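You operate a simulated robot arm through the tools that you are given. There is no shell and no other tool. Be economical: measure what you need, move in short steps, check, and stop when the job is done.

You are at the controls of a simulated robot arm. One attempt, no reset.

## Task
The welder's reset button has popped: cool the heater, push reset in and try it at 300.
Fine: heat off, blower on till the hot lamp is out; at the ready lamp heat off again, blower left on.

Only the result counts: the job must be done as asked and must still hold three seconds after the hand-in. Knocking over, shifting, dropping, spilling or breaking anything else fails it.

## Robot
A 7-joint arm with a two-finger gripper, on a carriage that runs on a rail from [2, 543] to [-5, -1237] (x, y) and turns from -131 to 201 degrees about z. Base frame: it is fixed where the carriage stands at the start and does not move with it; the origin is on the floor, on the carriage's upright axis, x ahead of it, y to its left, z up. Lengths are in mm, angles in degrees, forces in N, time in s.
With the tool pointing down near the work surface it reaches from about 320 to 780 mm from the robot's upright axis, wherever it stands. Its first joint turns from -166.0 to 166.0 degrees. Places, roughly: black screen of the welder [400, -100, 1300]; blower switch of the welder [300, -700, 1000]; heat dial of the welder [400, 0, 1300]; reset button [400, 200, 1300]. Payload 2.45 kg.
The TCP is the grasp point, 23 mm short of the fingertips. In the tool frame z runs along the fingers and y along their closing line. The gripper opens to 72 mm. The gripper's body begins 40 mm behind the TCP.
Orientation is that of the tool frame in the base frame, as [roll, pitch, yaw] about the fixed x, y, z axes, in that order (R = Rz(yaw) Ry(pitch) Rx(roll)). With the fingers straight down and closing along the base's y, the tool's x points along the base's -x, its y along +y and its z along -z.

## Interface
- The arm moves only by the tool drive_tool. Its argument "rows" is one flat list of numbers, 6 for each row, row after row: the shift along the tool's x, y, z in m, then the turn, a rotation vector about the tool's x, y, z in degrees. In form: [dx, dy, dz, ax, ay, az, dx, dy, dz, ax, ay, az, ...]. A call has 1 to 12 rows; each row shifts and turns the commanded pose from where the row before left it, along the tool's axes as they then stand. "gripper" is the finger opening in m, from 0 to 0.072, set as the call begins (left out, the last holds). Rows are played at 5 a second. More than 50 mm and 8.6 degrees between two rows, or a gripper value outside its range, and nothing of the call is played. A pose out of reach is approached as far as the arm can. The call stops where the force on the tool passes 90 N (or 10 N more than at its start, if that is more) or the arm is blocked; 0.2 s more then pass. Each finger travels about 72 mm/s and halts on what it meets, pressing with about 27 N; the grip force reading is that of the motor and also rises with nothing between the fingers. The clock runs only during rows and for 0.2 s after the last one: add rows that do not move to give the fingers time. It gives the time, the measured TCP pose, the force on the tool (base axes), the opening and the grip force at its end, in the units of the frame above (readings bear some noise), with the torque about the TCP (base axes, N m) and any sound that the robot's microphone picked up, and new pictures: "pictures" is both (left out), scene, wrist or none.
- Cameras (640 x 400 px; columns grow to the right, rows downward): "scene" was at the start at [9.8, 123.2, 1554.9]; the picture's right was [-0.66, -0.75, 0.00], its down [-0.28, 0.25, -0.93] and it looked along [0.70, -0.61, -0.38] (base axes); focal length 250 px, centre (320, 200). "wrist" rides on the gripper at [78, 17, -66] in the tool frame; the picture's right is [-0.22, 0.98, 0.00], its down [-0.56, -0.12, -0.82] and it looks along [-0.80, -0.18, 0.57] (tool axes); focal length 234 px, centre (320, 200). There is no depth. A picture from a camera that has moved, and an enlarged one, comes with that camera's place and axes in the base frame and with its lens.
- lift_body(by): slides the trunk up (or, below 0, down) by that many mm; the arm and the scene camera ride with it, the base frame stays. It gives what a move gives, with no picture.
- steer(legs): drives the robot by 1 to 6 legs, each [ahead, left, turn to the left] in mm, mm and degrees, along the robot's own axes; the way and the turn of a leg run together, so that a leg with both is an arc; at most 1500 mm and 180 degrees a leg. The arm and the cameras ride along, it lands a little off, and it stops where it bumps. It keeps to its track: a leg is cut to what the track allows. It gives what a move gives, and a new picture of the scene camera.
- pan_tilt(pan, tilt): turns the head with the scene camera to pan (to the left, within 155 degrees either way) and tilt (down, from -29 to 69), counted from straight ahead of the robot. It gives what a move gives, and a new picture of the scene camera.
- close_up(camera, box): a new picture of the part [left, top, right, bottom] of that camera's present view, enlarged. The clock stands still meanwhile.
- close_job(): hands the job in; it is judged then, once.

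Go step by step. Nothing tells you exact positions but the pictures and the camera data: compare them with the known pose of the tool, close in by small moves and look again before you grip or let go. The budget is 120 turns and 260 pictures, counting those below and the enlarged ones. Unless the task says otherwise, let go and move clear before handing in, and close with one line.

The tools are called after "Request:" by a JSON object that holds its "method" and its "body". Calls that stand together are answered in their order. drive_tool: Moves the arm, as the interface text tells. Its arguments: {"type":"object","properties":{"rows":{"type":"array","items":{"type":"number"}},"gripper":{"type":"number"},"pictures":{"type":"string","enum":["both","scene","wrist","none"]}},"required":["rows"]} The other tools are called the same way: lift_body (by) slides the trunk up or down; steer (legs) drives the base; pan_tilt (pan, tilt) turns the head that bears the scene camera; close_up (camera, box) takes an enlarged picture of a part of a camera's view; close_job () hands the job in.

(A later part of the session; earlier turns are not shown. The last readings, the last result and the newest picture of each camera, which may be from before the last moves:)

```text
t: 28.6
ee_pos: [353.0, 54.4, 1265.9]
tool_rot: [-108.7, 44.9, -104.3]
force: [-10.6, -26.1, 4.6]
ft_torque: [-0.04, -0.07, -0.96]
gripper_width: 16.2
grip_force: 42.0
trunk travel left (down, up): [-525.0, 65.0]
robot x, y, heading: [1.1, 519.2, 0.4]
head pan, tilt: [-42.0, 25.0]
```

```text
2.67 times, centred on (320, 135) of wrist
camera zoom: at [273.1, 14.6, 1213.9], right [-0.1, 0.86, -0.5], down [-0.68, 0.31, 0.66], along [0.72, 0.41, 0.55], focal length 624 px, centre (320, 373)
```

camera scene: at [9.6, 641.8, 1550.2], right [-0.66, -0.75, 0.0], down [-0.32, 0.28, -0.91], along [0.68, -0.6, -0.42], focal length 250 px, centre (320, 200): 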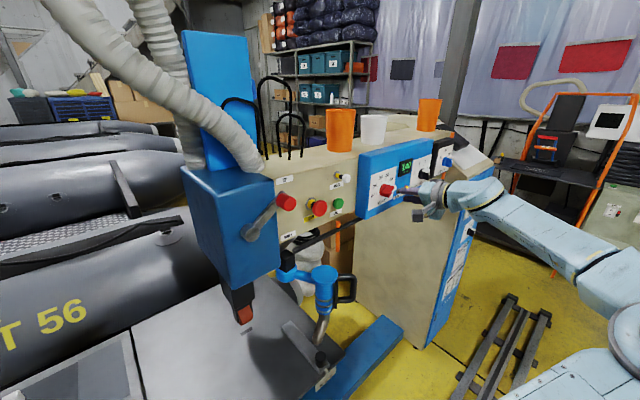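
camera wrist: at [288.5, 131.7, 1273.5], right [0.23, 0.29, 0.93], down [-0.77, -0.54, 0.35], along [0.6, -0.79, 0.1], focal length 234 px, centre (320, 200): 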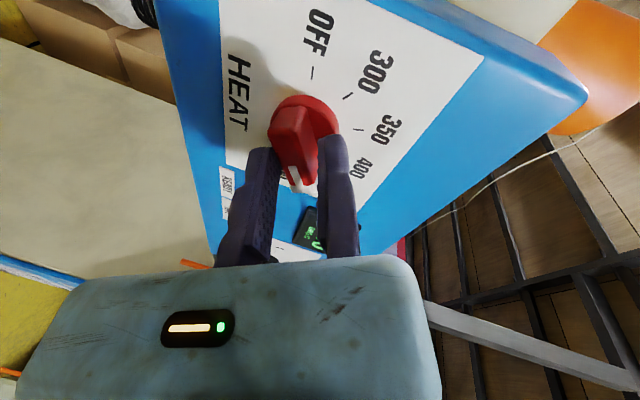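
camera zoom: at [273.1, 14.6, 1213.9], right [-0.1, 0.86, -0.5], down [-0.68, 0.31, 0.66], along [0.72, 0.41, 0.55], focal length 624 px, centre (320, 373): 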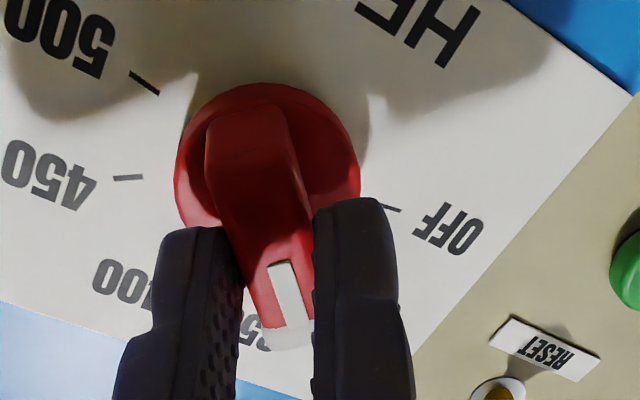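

Request:
{"method": "drive_tool", "body": {"rows": [0.0011, -0.0003, 0.0003, 0, 0, -8, 0.0011, 0, 0.0003, 0, 0, -8, 0.0011, 0, 0.0003, 0, 0, -8, 0.0011, 0, 0, 0, 0, -8, 0.0011, 0.0002, 0, 0, 0, -8, 0, 0, 0, 0, 0, 0], "pictures": "none"}}

Request:
{"method": "close_up", "body": {"camera": "wrist", "box": [200, 60, 440, 210]}}

Request:
{"method": "close_up", "body": {"camera": "scene", "box": [350, 140, 470, 220]}}

```text
t: 30.0
ee_pos: [353.9, 53.3, 1261.4]
tool_rot: [-103.6, 6.3, -92.1]
force: [-10.0, -5.1, -3.3]
ft_torque: [0.04, -0.3, -0.29]
gripper_width: 17.0
grip_force: 43.3
trunk travel left (down, up): [-525.0, 65.0]
robot x, y, heading: [8.1, 518.8, 0.6]
head pan, tilt: [-42.0, 25.0]
```

```text
2.67 times, centred on (320, 135) of wrist
camera zoom: at [283.3, -21.3, 1251.5], right [-0.21, 0.33, -0.92], down [-0.75, 0.55, 0.37], along [0.63, 0.77, 0.13], focal length 624 px, centre (320, 373)
```

zoom: 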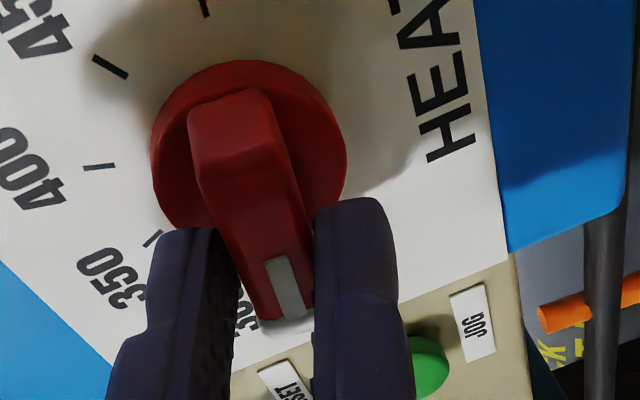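

```text
5.00 times, centred on (410, 180) of scene
camera zoom: at [8.2, 641.0, 1550.1], right [-0.66, -0.75, 0.0], down [-0.32, 0.28, -0.91], along [0.68, -0.6, -0.42], focal length 1252 px, centre (-130, 300)
```

zoom: 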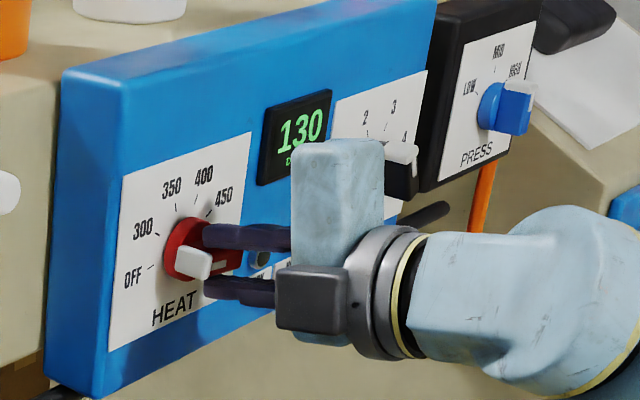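

Request:
{"method": "drive_tool", "body": {"rows": [0.0011, 0, 0, 0, 0, -8, 0.0011, 0, 0, 0, 0, -8, 0, 0, 0, 0, 0, 0], "pictures": "none"}}

Request:
{"method": "close_up", "body": {"camera": "wrist", "box": [200, 60, 440, 210]}}

Request:
{"method": "close_up", "body": {"camera": "scene", "box": [350, 140, 470, 220]}}

```text
t: 30.8
ee_pos: [354.1, 51.4, 1260.5]
tool_rot: [-103.6, -9.1, -88.4]
force: [-18.4, 6.6, -26.2]
ft_torque: [0.07, -0.03, -0.42]
gripper_width: 17.1
grip_force: 42.9
trunk travel left (down, up): [-525.0, 65.0]
robot x, y, heading: [-0.2, 519.8, 0.3]
head pan, tilt: [-42.0, 25.0]
```

```text
2.67 times, centred on (320, 135) of wrist
camera zoom: at [287.9, -27.9, 1271.3], right [-0.23, 0.06, -0.97], down [-0.78, 0.58, 0.22], along [0.58, 0.81, -0.09], focal length 624 px, centre (320, 373)
```

zoom: 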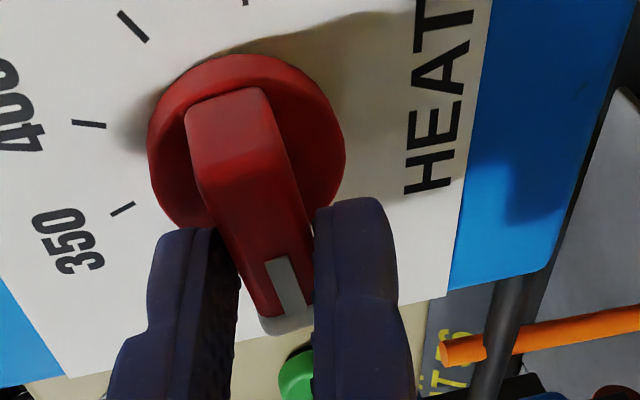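

```text
5.00 times, centred on (410, 180) of scene
camera zoom: at [8.1, 641.4, 1549.9], right [-0.66, -0.75, 0.0], down [-0.32, 0.28, -0.91], along [0.68, -0.6, -0.42], focal length 1252 px, centre (-130, 300)
```

zoom: 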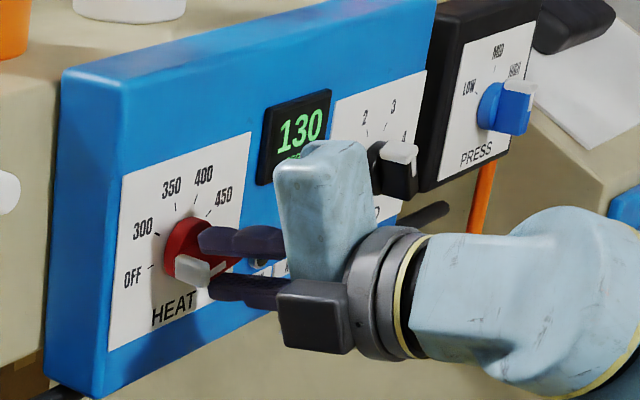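

The pointer should be about at OFF. I'll open and back off to check.

Request:
{"method": "drive_tool", "body": {"rows": [0, 0, 0, 0, 0, 0, 0, 0, 0, 0, 0, 0, 0, 0, -0.025, 0, 0, 0, 0, 0, -0.035, 0, 0, 0, 0, 0, -0.04, 0, 0, 0], "gripper": 0.045, "pictures": "none"}}

Request:
{"method": "close_up", "body": {"camera": "wrist", "box": [200, 10, 440, 160]}}

Request:
{"method": "close_up", "body": {"camera": "scene", "box": [350, 140, 470, 220]}}

```text
t: 32.0
ee_pos: [258.5, 50.5, 1285.4]
tool_rot: [-103.4, -9.2, -88.5]
force: [-0.2, 0.2, 0.0]
ft_torque: [-0.03, 0.01, 0.0]
gripper_width: 45.1
grip_force: 0.1
trunk travel left (down, up): [-525.0, 65.0]
robot x, y, heading: [1.5, 521.3, 0.5]
head pan, tilt: [-42.0, 25.0]
```

```text
2.67 times, centred on (320, 85) of wrist
camera zoom: at [192.4, -27.7, 1296.3], right [-0.23, 0.06, -0.97], down [-0.78, 0.58, 0.22], along [0.58, 0.81, -0.09], focal length 624 px, centre (320, 507)
```

zoom: 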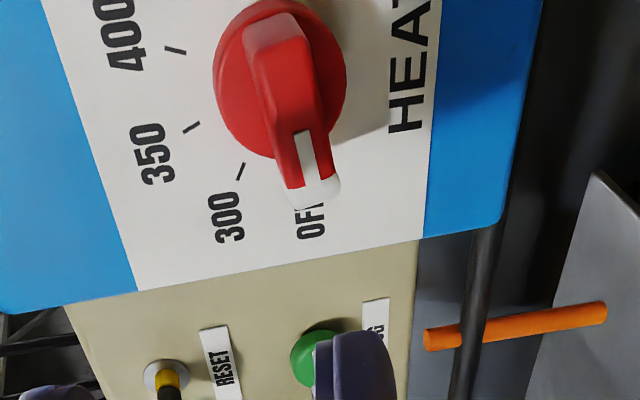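

```text
5.00 times, centred on (410, 180) of scene
camera zoom: at [10.0, 641.7, 1550.3], right [-0.66, -0.75, 0.0], down [-0.32, 0.28, -0.91], along [0.68, -0.6, -0.42], focal length 1252 px, centre (-130, 300)
```

zoom: 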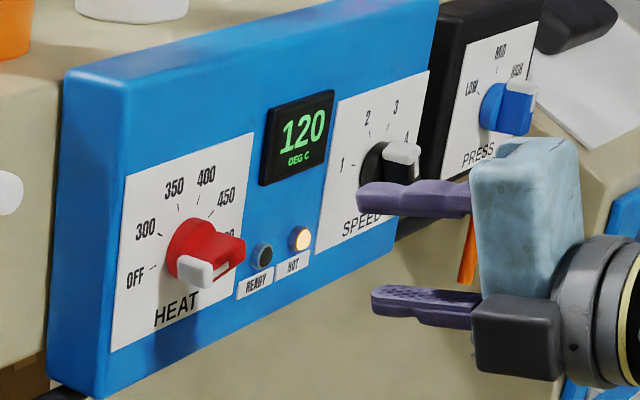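

The dial reads OFF and the temperature is 120 with HOT lit. Next the blower: I'll close the fingers, and drive right along the rail at this height.

Request:
{"method": "drive_tool", "body": {"rows": [0, 0, -0.02, 0, 0, 0, 0, 0, 0, 0, 0, 0, 0, 0, 0, 0, 0, 0], "gripper": 0.0, "pictures": "none"}}

Request:
{"method": "steer", "body": {"legs": [[0, -450, 0]]}}

Request:
{"method": "pan_tilt", "body": {"pan": -50, "tilt": 35}}

```text
t: 32.8
ee_pos: [238.4, 50.6, 1289.1]
tool_rot: [-103.3, -9.3, -88.6]
force: [0.7, -0.8, 0.1]
ft_torque: [-0.04, 0.01, 0.01]
gripper_width: 0.0
grip_force: 26.9
trunk travel left (down, up): [-525.0, 65.0]
robot x, y, heading: [1.9, 517.6, 0.5]
head pan, tilt: [-42.0, 25.0]
```

```text
t: 35.6
ee_pos: [236.7, -406.9, 1289.2]
tool_rot: [-103.4, -9.2, -88.5]
force: [0.0, 0.0, 1.0]
ft_torque: [-0.04, 0.02, 0.01]
gripper_width: 0.1
grip_force: 27.3
trunk travel left (down, up): [-525.0, 65.0]
robot x, y, heading: [3.9, 62.3, 0.4]
head pan, tilt: [-42.0, 25.0]
camera scene: at [7.6, 183.5, 1550.2], right [-0.66, -0.75, 0.0], down [-0.32, 0.28, -0.91], along [0.68, -0.6, -0.42], focal length 250 px, centre (320, 200)
```

scene: 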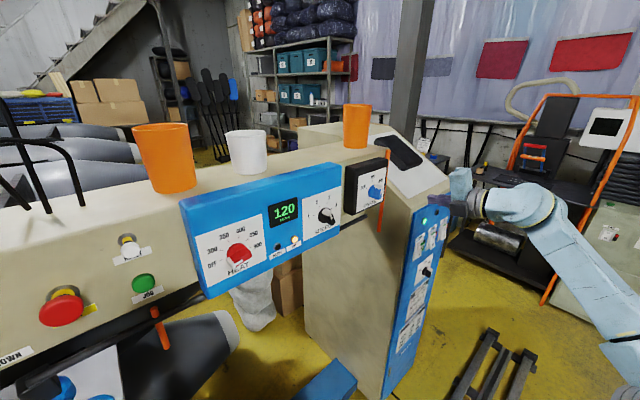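

```text
t: 36.4
ee_pos: [236.0, -406.8, 1290.0]
tool_rot: [-103.4, -9.3, -88.4]
force: [0.0, 0.2, -0.9]
ft_torque: [-0.01, 0.0, -0.01]
gripper_width: 0.2
grip_force: 26.9
trunk travel left (down, up): [-525.0, 65.0]
robot x, y, heading: [2.7, 60.9, 0.4]
head pan, tilt: [-50.0, 35.0]
camera scene: at [-4.1, 177.6, 1534.5], right [-0.76, -0.65, 0.0], down [-0.37, 0.44, -0.82], along [0.53, -0.62, -0.57], focal length 250 px, centre (320, 200)
```

scene: 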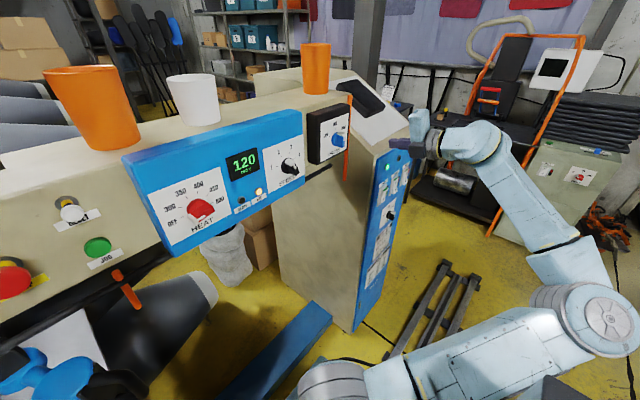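

Request:
{"method": "close_up", "body": {"camera": "scene", "box": [340, 140, 440, 240]}}

Request:
{"method": "close_up", "body": {"camera": "scene", "box": [140, 150, 280, 240]}}

```text
4.00 times, centred on (390, 190) of scene
camera zoom: at [-4.1, 177.6, 1534.5], right [-0.76, -0.65, 0.0], down [-0.37, 0.44, -0.82], along [0.53, -0.62, -0.57], focal length 1002 px, centre (40, 240)
```

zoom: 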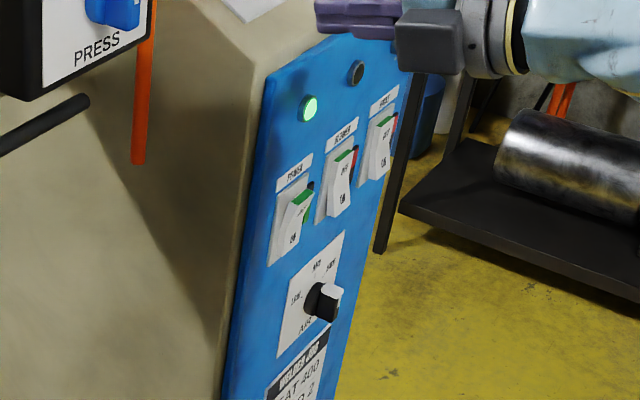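

```text
4.44 times, centred on (210, 195) of scene
camera zoom: at [-4.1, 177.6, 1534.5], right [-0.76, -0.65, 0.0], down [-0.37, 0.44, -0.82], along [0.53, -0.62, -0.57], focal length 1113 px, centre (809, 222)
```

zoom: 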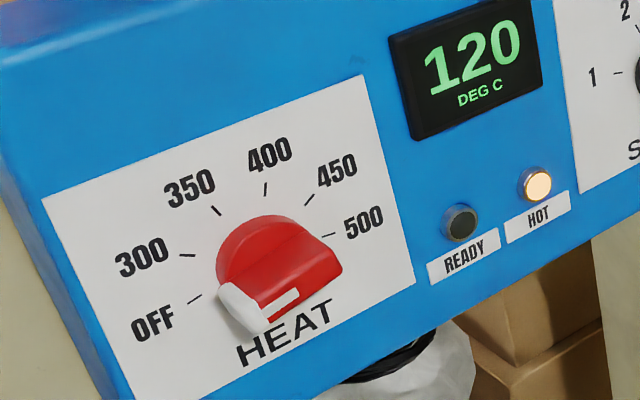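

Dial is on OFF. The blower rocker's lower end triangulates to about [330, -700, 970]. I'll drive on so the tool stands before it, then lower the trunk.

Request:
{"method": "steer", "body": {"legs": [[0, -290, 0]]}}

Request:
{"method": "lift_body", "body": {"by": -240}}

Request:
{"method": "drive_tool", "body": {"rows": [0, 0, 0, 0, 0, 0]}}

```text
t: 38.4
ee_pos: [232.9, -701.7, 1290.0]
tool_rot: [-103.3, -9.3, -88.7]
force: [1.0, 0.5, 0.1]
ft_torque: [0.01, -0.02, 0.03]
gripper_width: 0.0
grip_force: 26.9
trunk travel left (down, up): [-525.0, 65.0]
robot x, y, heading: [-2.9, -235.5, 0.4]
head pan, tilt: [-50.0, 35.0]
camera scene: at [-4.9, -116.1, 1534.4], right [-0.76, -0.65, 0.0], down [-0.37, 0.44, -0.82], along [0.53, -0.62, -0.57], focal length 250 px, centre (320, 200)
```

scene: 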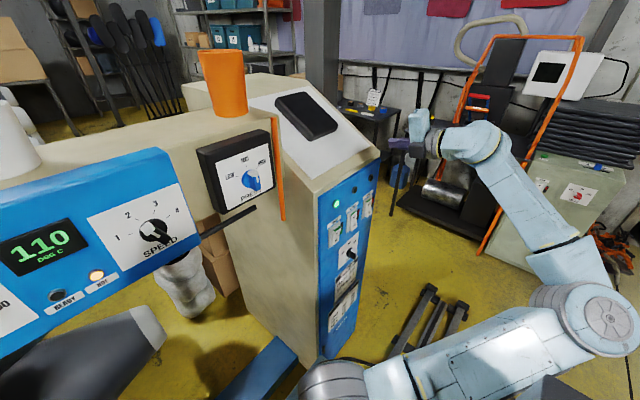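

```text
t: 40.9
ee_pos: [240.2, -704.2, 1046.1]
tool_rot: [-103.6, -9.2, -88.5]
force: [0.9, -0.7, 0.3]
ft_torque: [-0.01, 0.01, 0.03]
gripper_width: 0.0
grip_force: 27.1
trunk travel left (down, up): [-285.0, 305.0]
robot x, y, heading: [-2.3, -230.7, 0.2]
head pan, tilt: [-50.0, 35.0]
```

```text
t: 41.3
ee_pos: [240.9, -704.3, 1046.8]
tool_rot: [-103.7, -9.1, -88.5]
force: [0.2, -1.3, -0.4]
ft_torque: [0.0, -0.03, 0.0]
gripper_width: 0.0
grip_force: 26.9
trunk travel left (down, up): [-285.0, 305.0]
robot x, y, heading: [-0.5, -232.3, 0.3]
head pan, tilt: [-50.0, 35.0]
camera scene: at [1.3, -119.0, 1294.5], right [-0.76, -0.65, 0.0], down [-0.38, 0.44, -0.82], along [0.53, -0.62, -0.58], focal length 250 px, centre (320, 200)
camera wrist: at [174.1, -782.4, 1057.9], right [-0.23, 0.06, -0.97], down [-0.78, 0.58, 0.22], along [0.58, 0.81, -0.09], focal length 234 px, centre (320, 200)
```

scene: 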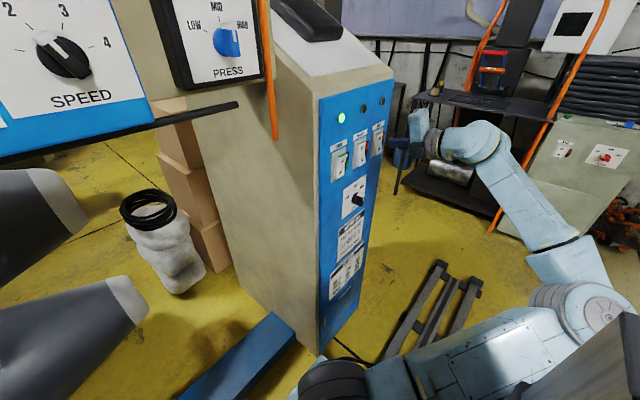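
wrist: 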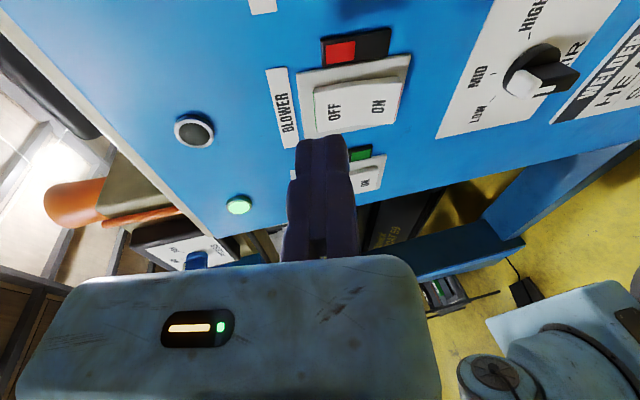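

The BLOWER rocker is right before the fingers; its ON end is at about [327, -673, 980]. I'll align sideways, advance partway and look again.

Request:
{"method": "drive_tool", "body": {"rows": [-0.019, 0.02, 0, 0, 0, 0, -0.019, 0.021, 0, 0, 0, 0, 0, 0, 0.02, 0, 0, 0, 0, 0, 0.02, 0, 0, 0, 0, 0, 0, 0, 0, 0], "pictures": "wrist"}}

Request:
{"method": "close_up", "body": {"camera": "scene", "box": [310, 80, 450, 170]}}

```text
t: 42.5
ee_pos: [275.9, -673.7, 988.7]
tool_rot: [-104.0, -9.1, -88.2]
force: [0.0, 0.4, -0.5]
ft_torque: [0.04, -0.02, 0.04]
gripper_width: 0.1
grip_force: 26.9
trunk travel left (down, up): [-285.0, 305.0]
robot x, y, heading: [-0.4, -235.3, 0.5]
head pan, tilt: [-50.0, 35.0]
camera wrist: at [210.7, -752.4, 1000.5], right [-0.24, 0.06, -0.97], down [-0.78, 0.58, 0.23], along [0.57, 0.81, -0.09], focal length 234 px, centre (320, 200)
```

wrist: 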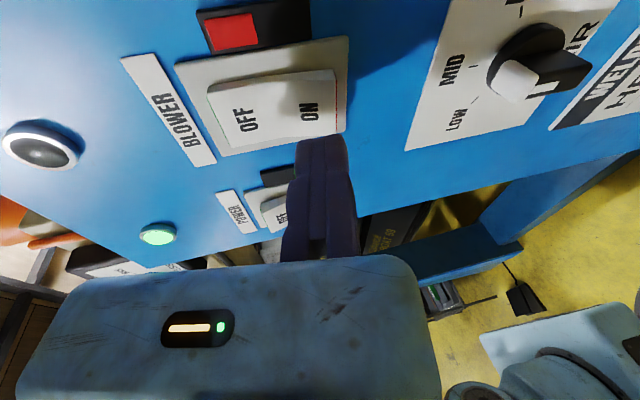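

```text
4.44 times, centred on (380, 125) of scene
camera zoom: at [6.7, -120.1, 1293.5], right [-0.76, -0.65, 0.01], down [-0.38, 0.44, -0.81], along [0.52, -0.62, -0.58], focal length 1113 px, centre (53, 533)
```

zoom: 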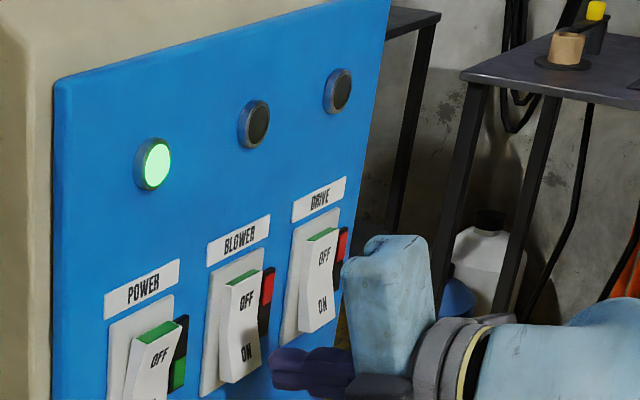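

Aligned with the ON end. I'll press in small steps.

Request:
{"method": "drive_tool", "body": {"rows": [0, -0.003, 0, 0, 0, 0, 0, 0, 0.02, 0, 0, 0, 0, 0, 0.006, 0, 0, 0, 0, 0, 0.004, 0, 0, 0, 0, 0, 0.003, 0, 0, 0, 0, 0, 0.003, 0, 0, 0, 0, 0, 0.003, 0, 0, 0], "pictures": "wrist"}}

Request:
{"method": "close_up", "body": {"camera": "scene", "box": [310, 80, 450, 170]}}

```text
t: 44.1
ee_pos: [296.6, -671.8, 989.5]
tool_rot: [-103.2, -9.2, -88.8]
force: [-36.7, 8.6, -0.9]
ft_torque: [-0.06, -0.13, 0.01]
gripper_width: 0.3
grip_force: 27.2
trunk travel left (down, up): [-285.0, 305.0]
robot x, y, heading: [-4.7, -231.6, 0.3]
head pan, tilt: [-50.0, 35.0]
camera wrist: at [231.2, -749.8, 1000.3], right [-0.22, 0.06, -0.97], down [-0.78, 0.59, 0.22], along [0.58, 0.81, -0.09], focal length 234 px, centre (320, 200)
```

wrist: 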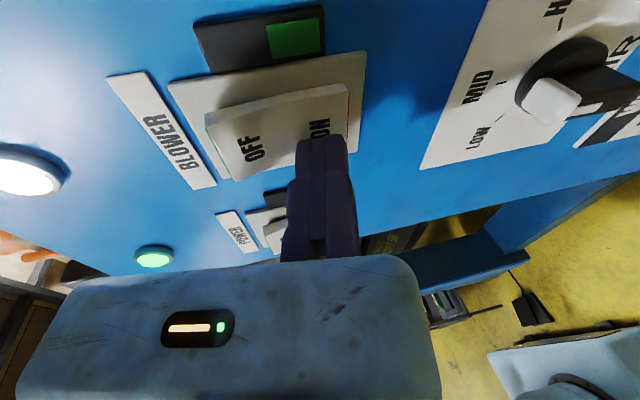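

```text
4.44 times, centred on (380, 125) of scene
camera zoom: at [-8.1, -115.2, 1294.3], right [-0.76, -0.65, 0.0], down [-0.37, 0.44, -0.82], along [0.53, -0.63, -0.57], focal length 1113 px, centre (53, 533)
```

zoom: 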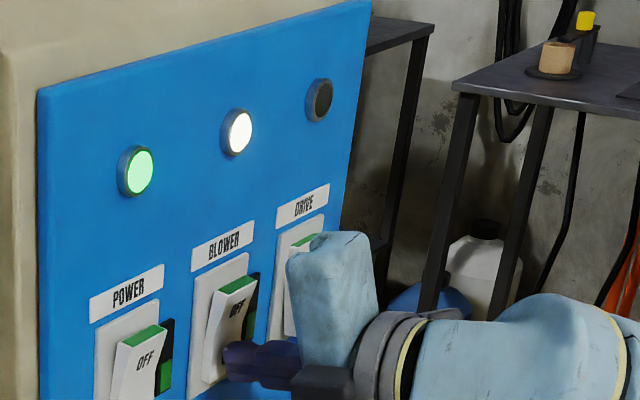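

The blower is on (lamp lit, flag green). I'll back off, raise the trunk and drive back left.

Request:
{"method": "drive_tool", "body": {"rows": [0, 0, -0.02, 0, 0, 0, 0, 0, -0.03, 0, 0, 0, 0, 0, -0.025, 0, 0, 0, 0, 0, 0, 0, 0, 0], "pictures": "wrist"}}

Request:
{"method": "lift_body", "body": {"by": 300}}

Request:
{"method": "steer", "body": {"legs": [[0, 740, 0]]}}

```text
t: 45.3
ee_pos: [266.3, -664.4, 1000.8]
tool_rot: [-105.3, -9.4, -85.2]
force: [0.2, 0.0, -0.4]
ft_torque: [-0.01, -0.05, 0.01]
gripper_width: 0.0
grip_force: 26.6
trunk travel left (down, up): [-285.0, 305.0]
robot x, y, heading: [-1.3, -232.3, 0.3]
head pan, tilt: [-50.0, 35.0]
stopped in row 4: the arm was blocked; the commanded pose is now the measured one
camera wrist: at [204.9, -746.4, 1014.3], right [-0.26, 0.04, -0.96], down [-0.81, 0.54, 0.24], along [0.53, 0.84, -0.11], focal length 234 px, centre (320, 200)
```

wrist: 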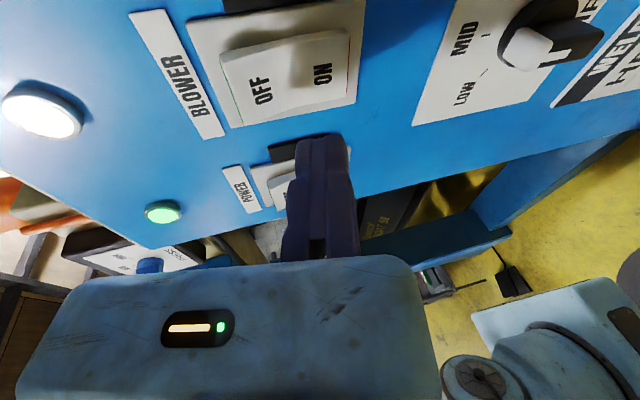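

```text
t: 48.3
ee_pos: [248.8, -660.2, 1309.3]
tool_rot: [-104.2, -9.8, -86.1]
force: [0.6, 0.0, -0.5]
ft_torque: [-0.02, -0.01, -0.03]
gripper_width: 0.0
grip_force: 26.7
trunk travel left (down, up): [-585.0, 5.0]
robot x, y, heading: [-5.9, -230.1, 0.3]
head pan, tilt: [-50.0, 35.0]
```

```text
t: 52.4
ee_pos: [256.7, 77.9, 1309.2]
tool_rot: [-104.1, -9.7, -85.5]
force: [0.0, -0.2, 0.3]
ft_torque: [0.06, -0.02, -0.02]
gripper_width: 0.0
grip_force: 26.4
trunk travel left (down, up): [-585.0, 5.0]
robot x, y, heading: [-1.3, 502.8, 1.1]
head pan, tilt: [-50.0, 35.0]
camera scene: at [-3.3, 619.4, 1594.4], right [-0.76, -0.65, 0.0], down [-0.38, 0.43, -0.82], along [0.54, -0.62, -0.57], focal length 250 px, centre (320, 200)
```

scene: 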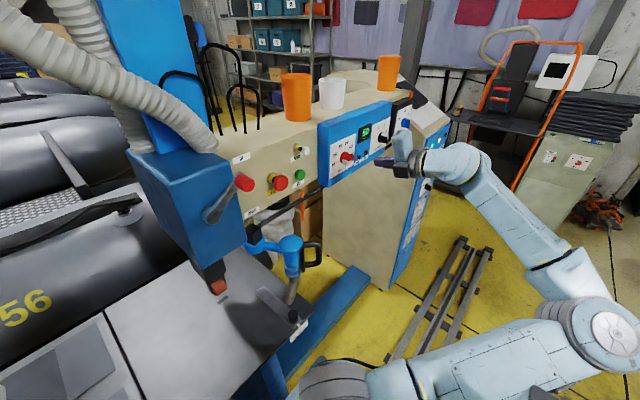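

Request:
{"method": "close_up", "body": {"camera": "scene", "box": [270, 100, 420, 200]}}

Request:
{"method": "drive_tool", "body": {"rows": [0, 0, 0, 0, 0, 0], "pictures": "wrist"}}

```text
4.00 times, centred on (345, 150) of scene
camera zoom: at [-3.3, 619.4, 1594.4], right [-0.76, -0.65, 0.0], down [-0.38, 0.43, -0.82], along [0.54, -0.62, -0.57], focal length 1002 px, centre (220, 400)
```

zoom: 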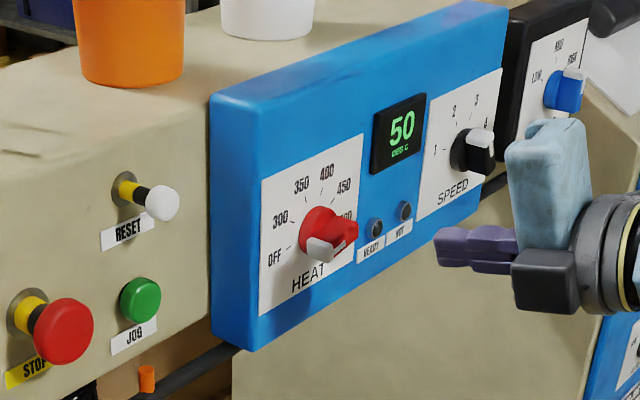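

```text
t: 52.8
ee_pos: [256.2, 78.4, 1307.9]
tool_rot: [-104.2, -9.8, -85.5]
force: [-0.3, 0.5, -0.3]
ft_torque: [0.0, -0.02, 0.01]
gripper_width: 0.0
grip_force: 27.1
trunk travel left (down, up): [-585.0, 5.0]
robot x, y, heading: [2.4, 501.5, 0.9]
head pan, tilt: [-50.0, 35.0]
camera wrist: at [194.5, -4.6, 1320.7], right [-0.24, 0.03, -0.97], down [-0.81, 0.54, 0.22], along [0.54, 0.84, -0.1], focal length 234 px, centre (320, 200)
```

wrist: 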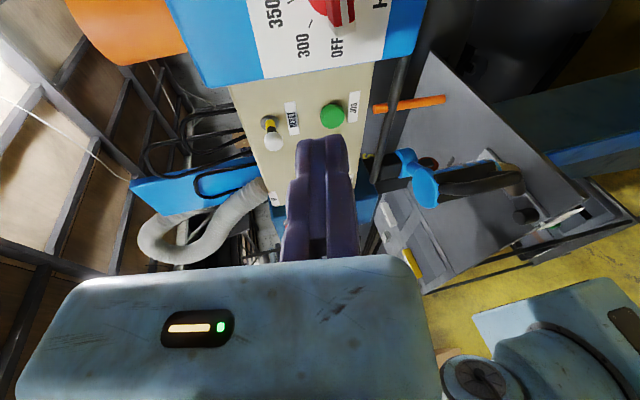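

HOT lamp is out at 50 °C. The popped RESET knob triangulates to about [419, 192, 1332] and its shaft runs level, so I'll level the tool and line up before it.

Request:
{"method": "drive_tool", "body": {"rows": [0, 0, 0, 6.75, 2.1, 0, 0, 0, 0, 6.75, 2.1, 0, -0.036, -0.0143, 0, 0, 0, 0, -0.036, -0.0143, 0, 0, 0, 0, -0.036, -0.0143, 0, 0, 0, 0, 0, 0, 0.04, 0, 0, 0, 0, 0, 0, 0, 0, 0], "pictures": "wrist"}}

Request:
{"method": "close_up", "body": {"camera": "scene", "box": [230, 110, 390, 220]}}

```text
t: 54.1
ee_pos: [300.9, 219.4, 1332.6]
tool_rot: [-89.0, -9.9, -81.1]
force: [0.0, -0.6, -0.8]
ft_torque: [0.01, 0.02, 0.01]
gripper_width: 0.1
grip_force: 26.9
trunk travel left (down, up): [-585.0, 5.0]
robot x, y, heading: [0.4, 499.6, 0.7]
head pan, tilt: [-50.0, 35.0]
stopped in row 6: the arm was blocked; the commanded pose is now the measured one
camera wrist: at [248.7, 130.7, 1327.5], right [0.01, 0.05, -1.0], down [-0.9, 0.44, 0.01], along [0.44, 0.9, 0.05], focal length 234 px, centre (320, 200)
```

wrist: 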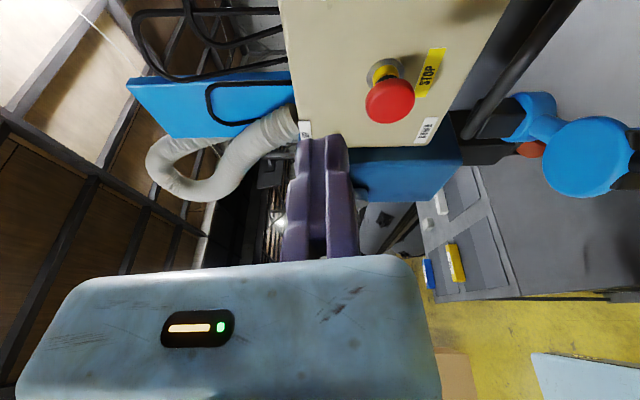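

```text
3.64 times, centred on (310, 165) of scene
camera zoom: at [-3.6, 618.6, 1597.1], right [-0.76, -0.65, 0.0], down [-0.38, 0.43, -0.82], along [0.54, -0.62, -0.57], focal length 911 px, centre (356, 327)
```

zoom: 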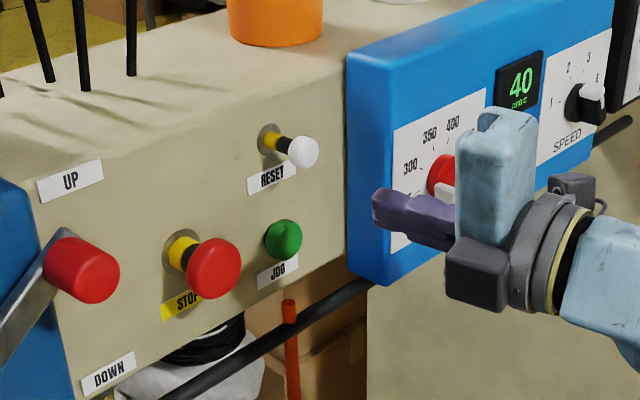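

The arm is at its folding limit here. I'll drive the last bit left and turn the tool slightly right, which is its easier direction.

Request:
{"method": "steer", "body": {"legs": [[0, 42, 0]]}}

Request:
{"method": "drive_tool", "body": {"rows": [0, 0, 0, 0, 7, 0, 0, 0, 0, 0, 7, 0, 0, 0, 0, 0, 6, 0, 0, 0, 0, 0, 0, 0], "pictures": "wrist"}}

```text
t: 55.0
ee_pos: [300.6, 257.8, 1330.7]
tool_rot: [-89.2, -9.8, -81.0]
force: [-0.7, -0.3, -0.1]
ft_torque: [0.01, 0.02, 0.05]
gripper_width: 0.0
grip_force: 27.5
trunk travel left (down, up): [-585.0, 5.0]
robot x, y, heading: [3.8, 541.0, 0.7]
head pan, tilt: [-50.0, 35.0]
camera scene: at [-3.2, 656.8, 1594.5], right [-0.76, -0.65, 0.0], down [-0.38, 0.43, -0.82], along [0.54, -0.62, -0.57], focal length 250 px, centre (320, 200)
```

scene: 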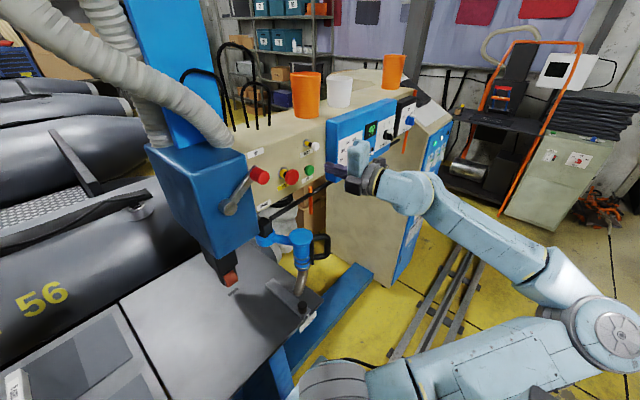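

```text
t: 55.6
ee_pos: [350.2, 308.9, 1333.4]
tool_rot: [-86.0, -8.7, -83.0]
force: [-0.7, -0.6, -0.9]
ft_torque: [0.0, 0.02, 0.03]
gripper_width: 0.0
grip_force: 27.0
trunk travel left (down, up): [-585.0, 5.0]
robot x, y, heading: [1.5, 539.1, 1.0]
head pan, tilt: [-50.0, 35.0]
stopped in row 3: the arm was blocked; the commanded pose is now the measured one
camera wrist: at [296.2, 221.7, 1323.3], right [0.06, 0.07, -1.0], down [-0.89, 0.46, -0.02], along [0.45, 0.89, 0.09], focal length 234 px, centre (320, 200)
```

wrist: 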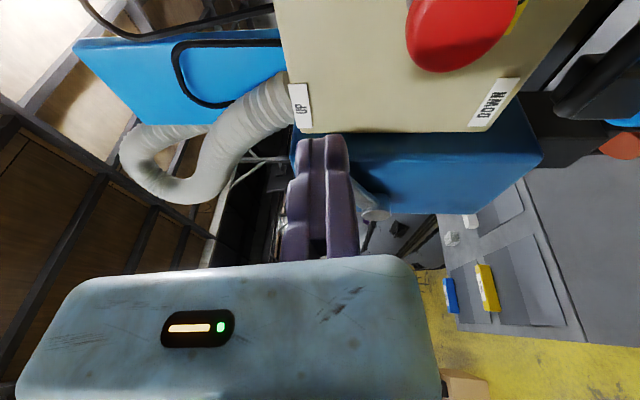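

The arm pushed off oddly toward the STOP side — a wrist joint is probably at its limit from the rolled pose. I'll move right, away from there, first.

Request:
{"method": "drive_tool", "body": {"rows": [0.02, 0, -0.015, 0, 0, 0, 0.04, 0, -0.01, 0, 0, 0, 0.045, 0, 0, 0, 0, 0, 0.045, 0, 0, 0, 0, 0, 0.045, 0, 0, 0, 0, 0], "pictures": "scene"}}

```text
t: 56.8
ee_pos: [349.1, 114.2, 1359.8]
tool_rot: [-86.0, -8.9, -82.9]
force: [-0.7, 0.3, 0.2]
ft_torque: [0.01, 0.0, 0.01]
gripper_width: 0.0
grip_force: 27.4
trunk travel left (down, up): [-585.0, 5.0]
robot x, y, heading: [2.3, 539.3, 0.8]
head pan, tilt: [-50.0, 35.0]
camera scene: at [-3.3, 657.2, 1594.4], right [-0.76, -0.65, 0.0], down [-0.38, 0.43, -0.82], along [0.54, -0.62, -0.57], focal length 250 px, centre (320, 200)
```

scene: 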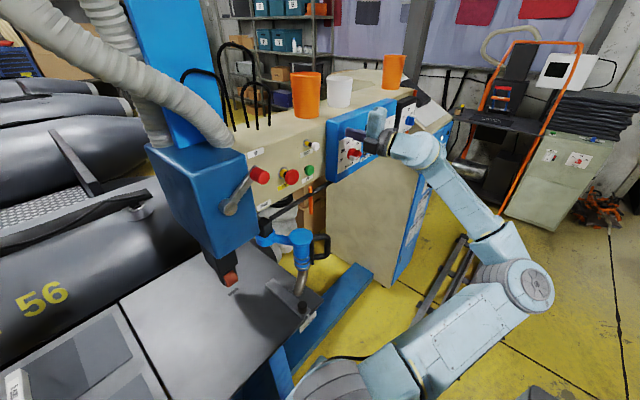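

Fine here. I'll roll the tool back about 90° to free the wrist, then check.

Request:
{"method": "drive_tool", "body": {"rows": [0, 0, -0.02, 0, 0, 0, 0, 0, 0, 0, 0, 8, 0, 0, 0, 0, 0, 8, 0, 0, 0, 0, 0, 8, 0, 0, 0, 0, 0, 8, 0, 0, 0, 0, 0, 8, 0, 0, 0, 0, 0, 8, 0, 0, 0, 0, 0, 8, 0, 0, 0, 0, 0, 8, 0, 0, 0, 0, 0, 8, 0, 0, 0, 0, 0, 8, 0, 0, 0, 0, 0, 8], "pictures": "wrist"}}

```text
t: 59.4
ee_pos: [330.2, 112.8, 1357.7]
tool_rot: [-70.0, 78.6, -62.6]
force: [-0.3, -0.1, -0.2]
ft_torque: [0.01, 0.01, -0.02]
gripper_width: 0.0
grip_force: 27.0
trunk travel left (down, up): [-585.0, 5.0]
robot x, y, heading: [3.8, 538.6, 1.0]
head pan, tilt: [-50.0, 35.0]
camera wrist: at [270.6, 107.3, 1274.4], right [-0.13, 0.99, 0.03], down [-0.85, -0.13, 0.52], along [0.52, 0.04, 0.86], focal length 234 px, centre (320, 200)
```

wrist: 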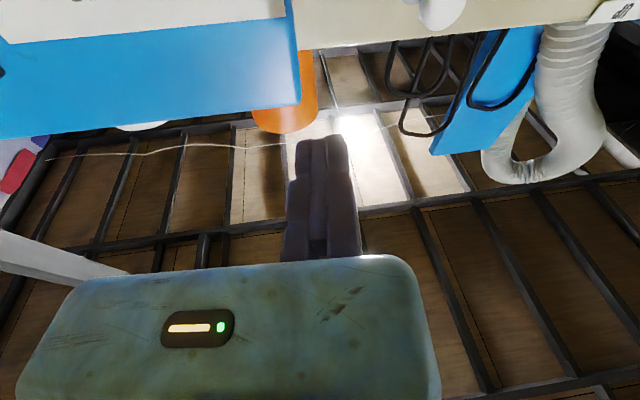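

Request:
{"method": "drive_tool", "body": {"rows": [0, 0, 0, 8, 2, 0, 0, 0, 0, 8, 2, 0, 0.009, 0.02, 0, 0, 0, 0, 0.009, 0.02, 0, 0, 0, 0, 0.008, 0.02, 0, 0, 0, 0, 0, 0.015, 0, 0, 0, 0, 0, 0, 0, 0, 0, 0], "pictures": "wrist"}}

Request:
{"method": "close_up", "body": {"camera": "scene", "box": [250, 100, 410, 210]}}

```text
t: 61.0
ee_pos: [342.5, 183.2, 1318.5]
tool_rot: [-73.5, 79.8, -82.4]
force: [-0.2, -0.1, 0.1]
ft_torque: [-0.01, -0.01, -0.02]
gripper_width: 0.2
grip_force: 26.2
trunk travel left (down, up): [-585.0, 5.0]
robot x, y, heading: [2.9, 536.3, 1.0]
head pan, tilt: [-50.0, 35.0]
camera wrist: at [283.2, 195.9, 1235.8], right [0.15, 0.99, 0.05], down [-0.84, 0.1, 0.53], along [0.52, -0.12, 0.85], focal length 234 px, centre (320, 200)
```

wrist: 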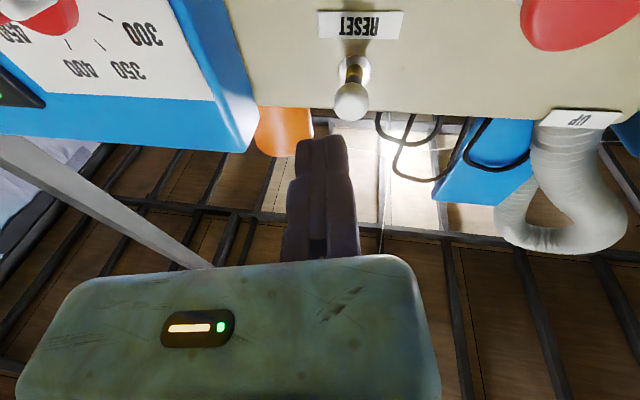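

```text
3.64 times, centred on (330, 155) of scene
camera zoom: at [-3.1, 657.4, 1594.2], right [-0.76, -0.65, 0.0], down [-0.38, 0.43, -0.82], along [0.54, -0.62, -0.57], focal length 911 px, centre (284, 364)
```

zoom: 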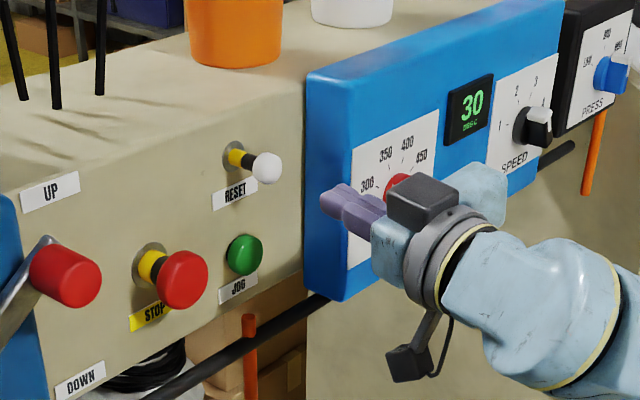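

Request:
{"method": "drive_tool", "body": {"rows": [-0.009, 0.0175, 0, 0, 0, 0, 0, 0, 0.025, 0, 0, 0, 0, 0, 0, 0, 0, 0], "pictures": "wrist"}}

Request:
{"method": "close_up", "body": {"camera": "scene", "box": [250, 100, 410, 210]}}

```text
t: 61.8
ee_pos: [370.1, 194.8, 1327.2]
tool_rot: [-74.3, 79.7, -83.3]
force: [0.7, 0.7, 1.1]
ft_torque: [0.0, 0.01, -0.02]
gripper_width: 0.2
grip_force: 27.2
trunk travel left (down, up): [-585.0, 5.0]
robot x, y, heading: [3.5, 541.6, 1.1]
head pan, tilt: [-50.0, 35.0]
camera wrist: at [310.4, 208.0, 1244.1], right [0.15, 0.99, 0.05], down [-0.84, 0.1, 0.53], along [0.52, -0.12, 0.85], focal length 234 px, centre (320, 200)
```

wrist: 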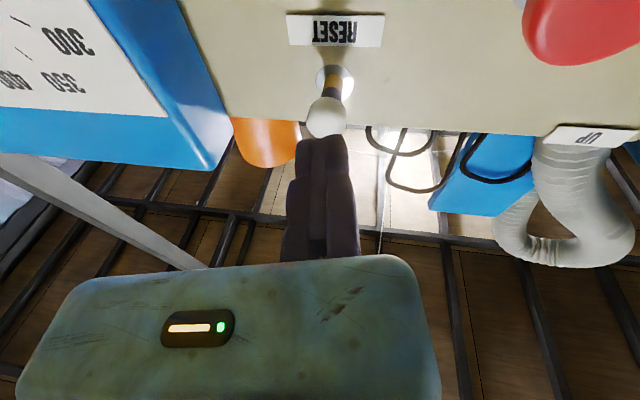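

```text
3.64 times, centred on (330, 155) of scene
camera zoom: at [-2.7, 657.2, 1594.7], right [-0.76, -0.65, 0.0], down [-0.38, 0.43, -0.82], along [0.54, -0.62, -0.57], focal length 911 px, centre (284, 364)
```

zoom: 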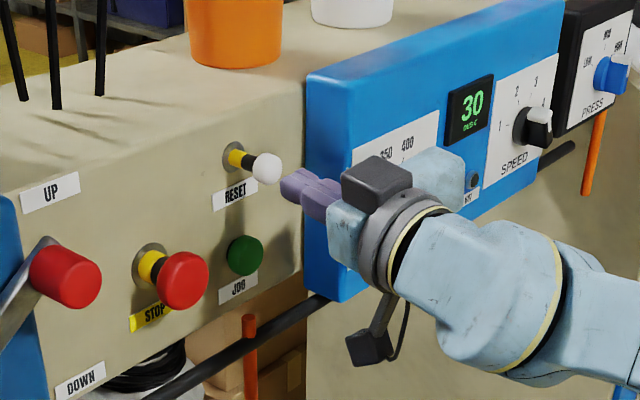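

Lined up with the knob. Pushing straight in, in small steps.

Request:
{"method": "drive_tool", "body": {"rows": [0, 0.001, 0.008, 0, 0, 0, 0, 0.0008, 0.006, 0, 0, 0, 0, 0.0006, 0.004, 0, 0, 0, 0, 0.0006, 0.004, 0, 0, 0, 0, 0.0006, 0.004, 0, 0, 0, 0, 0.0006, 0.004, 0, 0, 0], "pictures": "wrist"}}

Request:
{"method": "close_up", "body": {"camera": "scene", "box": [250, 100, 410, 210]}}

```text
t: 63.2
ee_pos: [395.9, 195.0, 1327.5]
tool_rot: [-73.2, 79.8, -82.5]
force: [-27.7, 5.3, -5.9]
ft_torque: [-0.04, 0.17, 0.3]
gripper_width: 0.1
grip_force: 26.6
trunk travel left (down, up): [-585.0, 5.0]
robot x, y, heading: [1.2, 540.3, 0.8]
head pan, tilt: [-50.0, 35.0]
camera wrist: at [336.4, 208.1, 1244.7], right [0.15, 0.99, 0.05], down [-0.84, 0.1, 0.53], along [0.52, -0.12, 0.85], focal length 234 px, centre (320, 200)
```

wrist: 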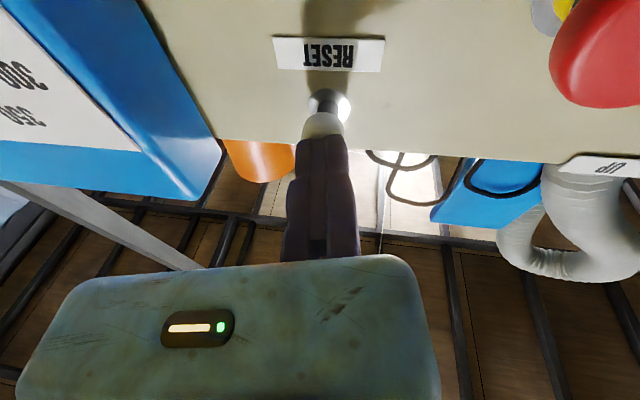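

```text
3.64 times, centred on (330, 155) of scene
camera zoom: at [-7.0, 658.1, 1594.2], right [-0.76, -0.65, 0.0], down [-0.37, 0.43, -0.82], along [0.54, -0.62, -0.57], focal length 911 px, centre (284, 364)
```

zoom: 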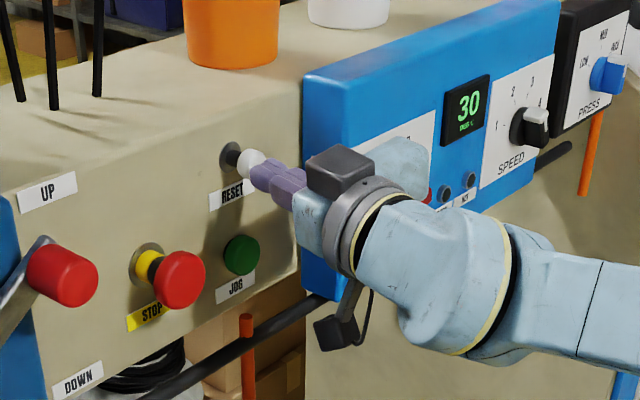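

It's going in (yellow no longer showing). A bit further to make sure it latches.

Request:
{"method": "drive_tool", "body": {"rows": [0, 0.0006, 0.004, 0, 0, 0, 0, 0.0006, 0.004, 0, 0, 0, 0, 0.0006, 0.004, 0, 0, 0], "pictures": "none"}}

Request:
{"method": "close_up", "body": {"camera": "scene", "box": [270, 120, 370, 190]}}

```text
t: 63.9
ee_pos: [396.8, 194.6, 1327.7]
tool_rot: [-73.8, 79.9, -83.2]
force: [-63.0, 18.6, 1.0]
ft_torque: [-0.04, 0.0, 0.86]
gripper_width: 0.0
grip_force: 26.9
trunk travel left (down, up): [-585.0, 5.0]
robot x, y, heading: [3.4, 542.1, 0.8]
head pan, tilt: [-50.0, 35.0]
stopped in row 3: the force on the tool passed its limit at 95 N (the readings are from after the stop); the commanded pose is now the measured one
```

```text
5.71 times, centred on (320, 155) of scene
camera zoom: at [-12.6, 660.7, 1594.6], right [-0.76, -0.65, 0.0], down [-0.37, 0.43, -0.82], along [0.54, -0.62, -0.57], focal length 1431 px, centre (320, 457)
```

zoom: 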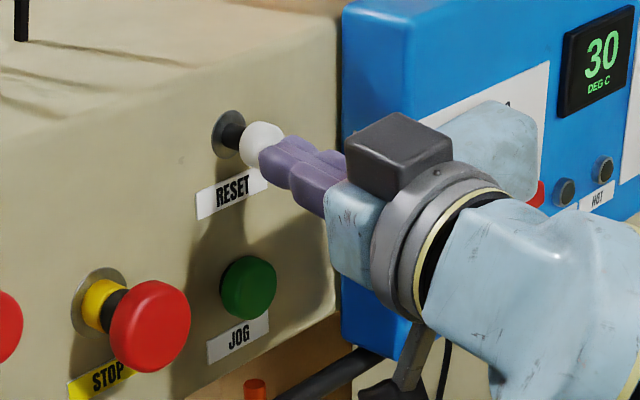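

It bottomed out. I'll back off to see whether it stays in.

Request:
{"method": "drive_tool", "body": {"rows": [0, 0, -0.015, 0, 0, 0, 0, 0, -0.03, 0, 0, 0, 0, 0, 0, 0, 0, 0], "pictures": "wrist"}}

Request:
{"method": "close_up", "body": {"camera": "scene", "box": [270, 120, 410, 210]}}

```text
t: 64.7
ee_pos: [361.8, 201.1, 1321.5]
tool_rot: [-75.6, 80.0, -84.8]
force: [-0.6, -0.4, 0.7]
ft_torque: [0.01, 0.01, 0.01]
gripper_width: 0.0
grip_force: 27.0
trunk travel left (down, up): [-585.0, 5.0]
robot x, y, heading: [3.1, 537.4, 0.9]
head pan, tilt: [-50.0, 35.0]
camera wrist: at [301.0, 214.5, 1239.5], right [0.15, 0.99, 0.05], down [-0.84, 0.1, 0.54], along [0.52, -0.12, 0.84], focal length 234 px, centre (320, 200)
```

wrist: 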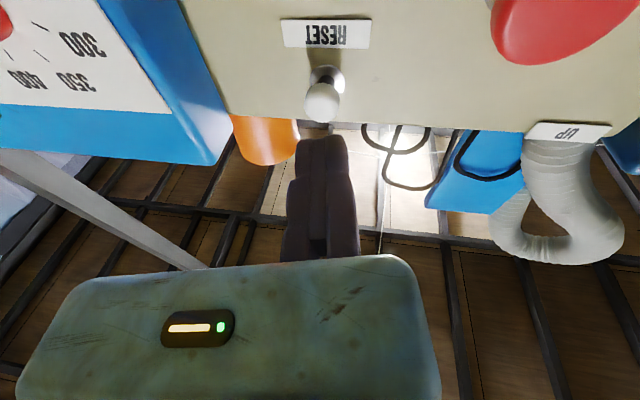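

```text
4.44 times, centred on (340, 165) of scene
camera zoom: at [-4.0, 657.5, 1594.4], right [-0.76, -0.65, 0.0], down [-0.37, 0.43, -0.82], along [0.54, -0.62, -0.57], focal length 1113 px, centre (231, 356)
```

zoom: 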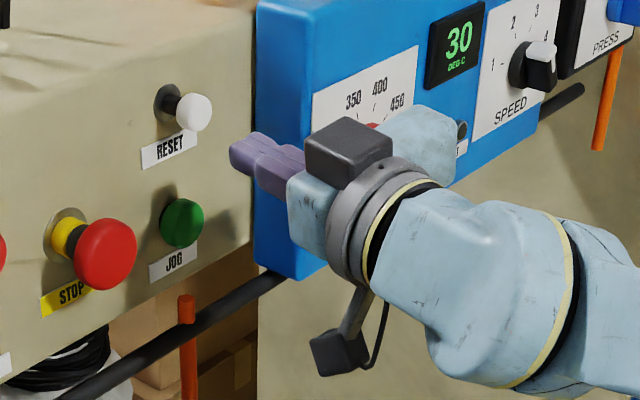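

RESET stays in. Now back to the dial: retreat, move right, lower the trunk to the earlier height and roll the tool as before.

Request:
{"method": "drive_tool", "body": {"rows": [0, -0.01, -0.045, 0, 0, 0, 0, -0.035, -0.03, 0, 0, 0, 0, -0.045, 0, 0, 0, 0, 0, -0.045, 0, 0, 0, 0, 0, -0.02, 0, 0, 0, 0, 0, 0, 0, 0, 0, -8.1, 0, 0, 0, 0, 0, -8.1, 0, 0, 0, 0, 0, -8.1, 0, 0, 0, 0, 0, -8.1], "gripper": 0.045, "pictures": "none"}}

Request:
{"method": "drive_tool", "body": {"rows": [0, 0, 0, 0, 0, -8.1, 0, 0, 0, 0, 0, -8.1, 0, 0, 0, 0, 0, -8.1, 0, 0, 0, 0, 0, -8.1, 0, 0, 0, 0, 0, -8.1, 0, 0, 0, 0, 0, -8.1, 0, 0, 0, 0, 0, -8.1, 0, 0, 0, 0, 0, 0], "pictures": "none"}}

Request:
{"method": "lift_body", "body": {"by": -55}}

```text
t: 66.7
ee_pos: [264.7, 61.9, 1345.2]
tool_rot: [-86.4, 47.7, -96.3]
force: [-0.7, 0.3, -0.2]
ft_torque: [0.0, 0.0, 0.03]
gripper_width: 44.9
grip_force: 0.0
trunk travel left (down, up): [-585.0, 5.0]
robot x, y, heading: [4.8, 540.3, 0.9]
head pan, tilt: [-50.0, 35.0]
```

```text
t: 68.5
ee_pos: [264.0, 63.0, 1343.9]
tool_rot: [-87.5, -9.0, -99.5]
force: [0.5, 0.5, 0.2]
ft_torque: [0.0, -0.02, 0.02]
gripper_width: 44.9
grip_force: 0.1
trunk travel left (down, up): [-585.0, 5.0]
robot x, y, heading: [5.3, 539.4, 0.8]
head pan, tilt: [-50.0, 35.0]
```

```text
t: 69.5
ee_pos: [262.9, 62.9, 1290.3]
tool_rot: [-87.5, -8.7, -99.4]
force: [0.1, 0.2, -1.1]
ft_torque: [0.0, 0.01, -0.02]
gripper_width: 45.0
grip_force: 0.0
trunk travel left (down, up): [-530.0, 60.0]
robot x, y, heading: [2.3, 541.1, 0.8]
head pan, tilt: [-50.0, 35.0]
```

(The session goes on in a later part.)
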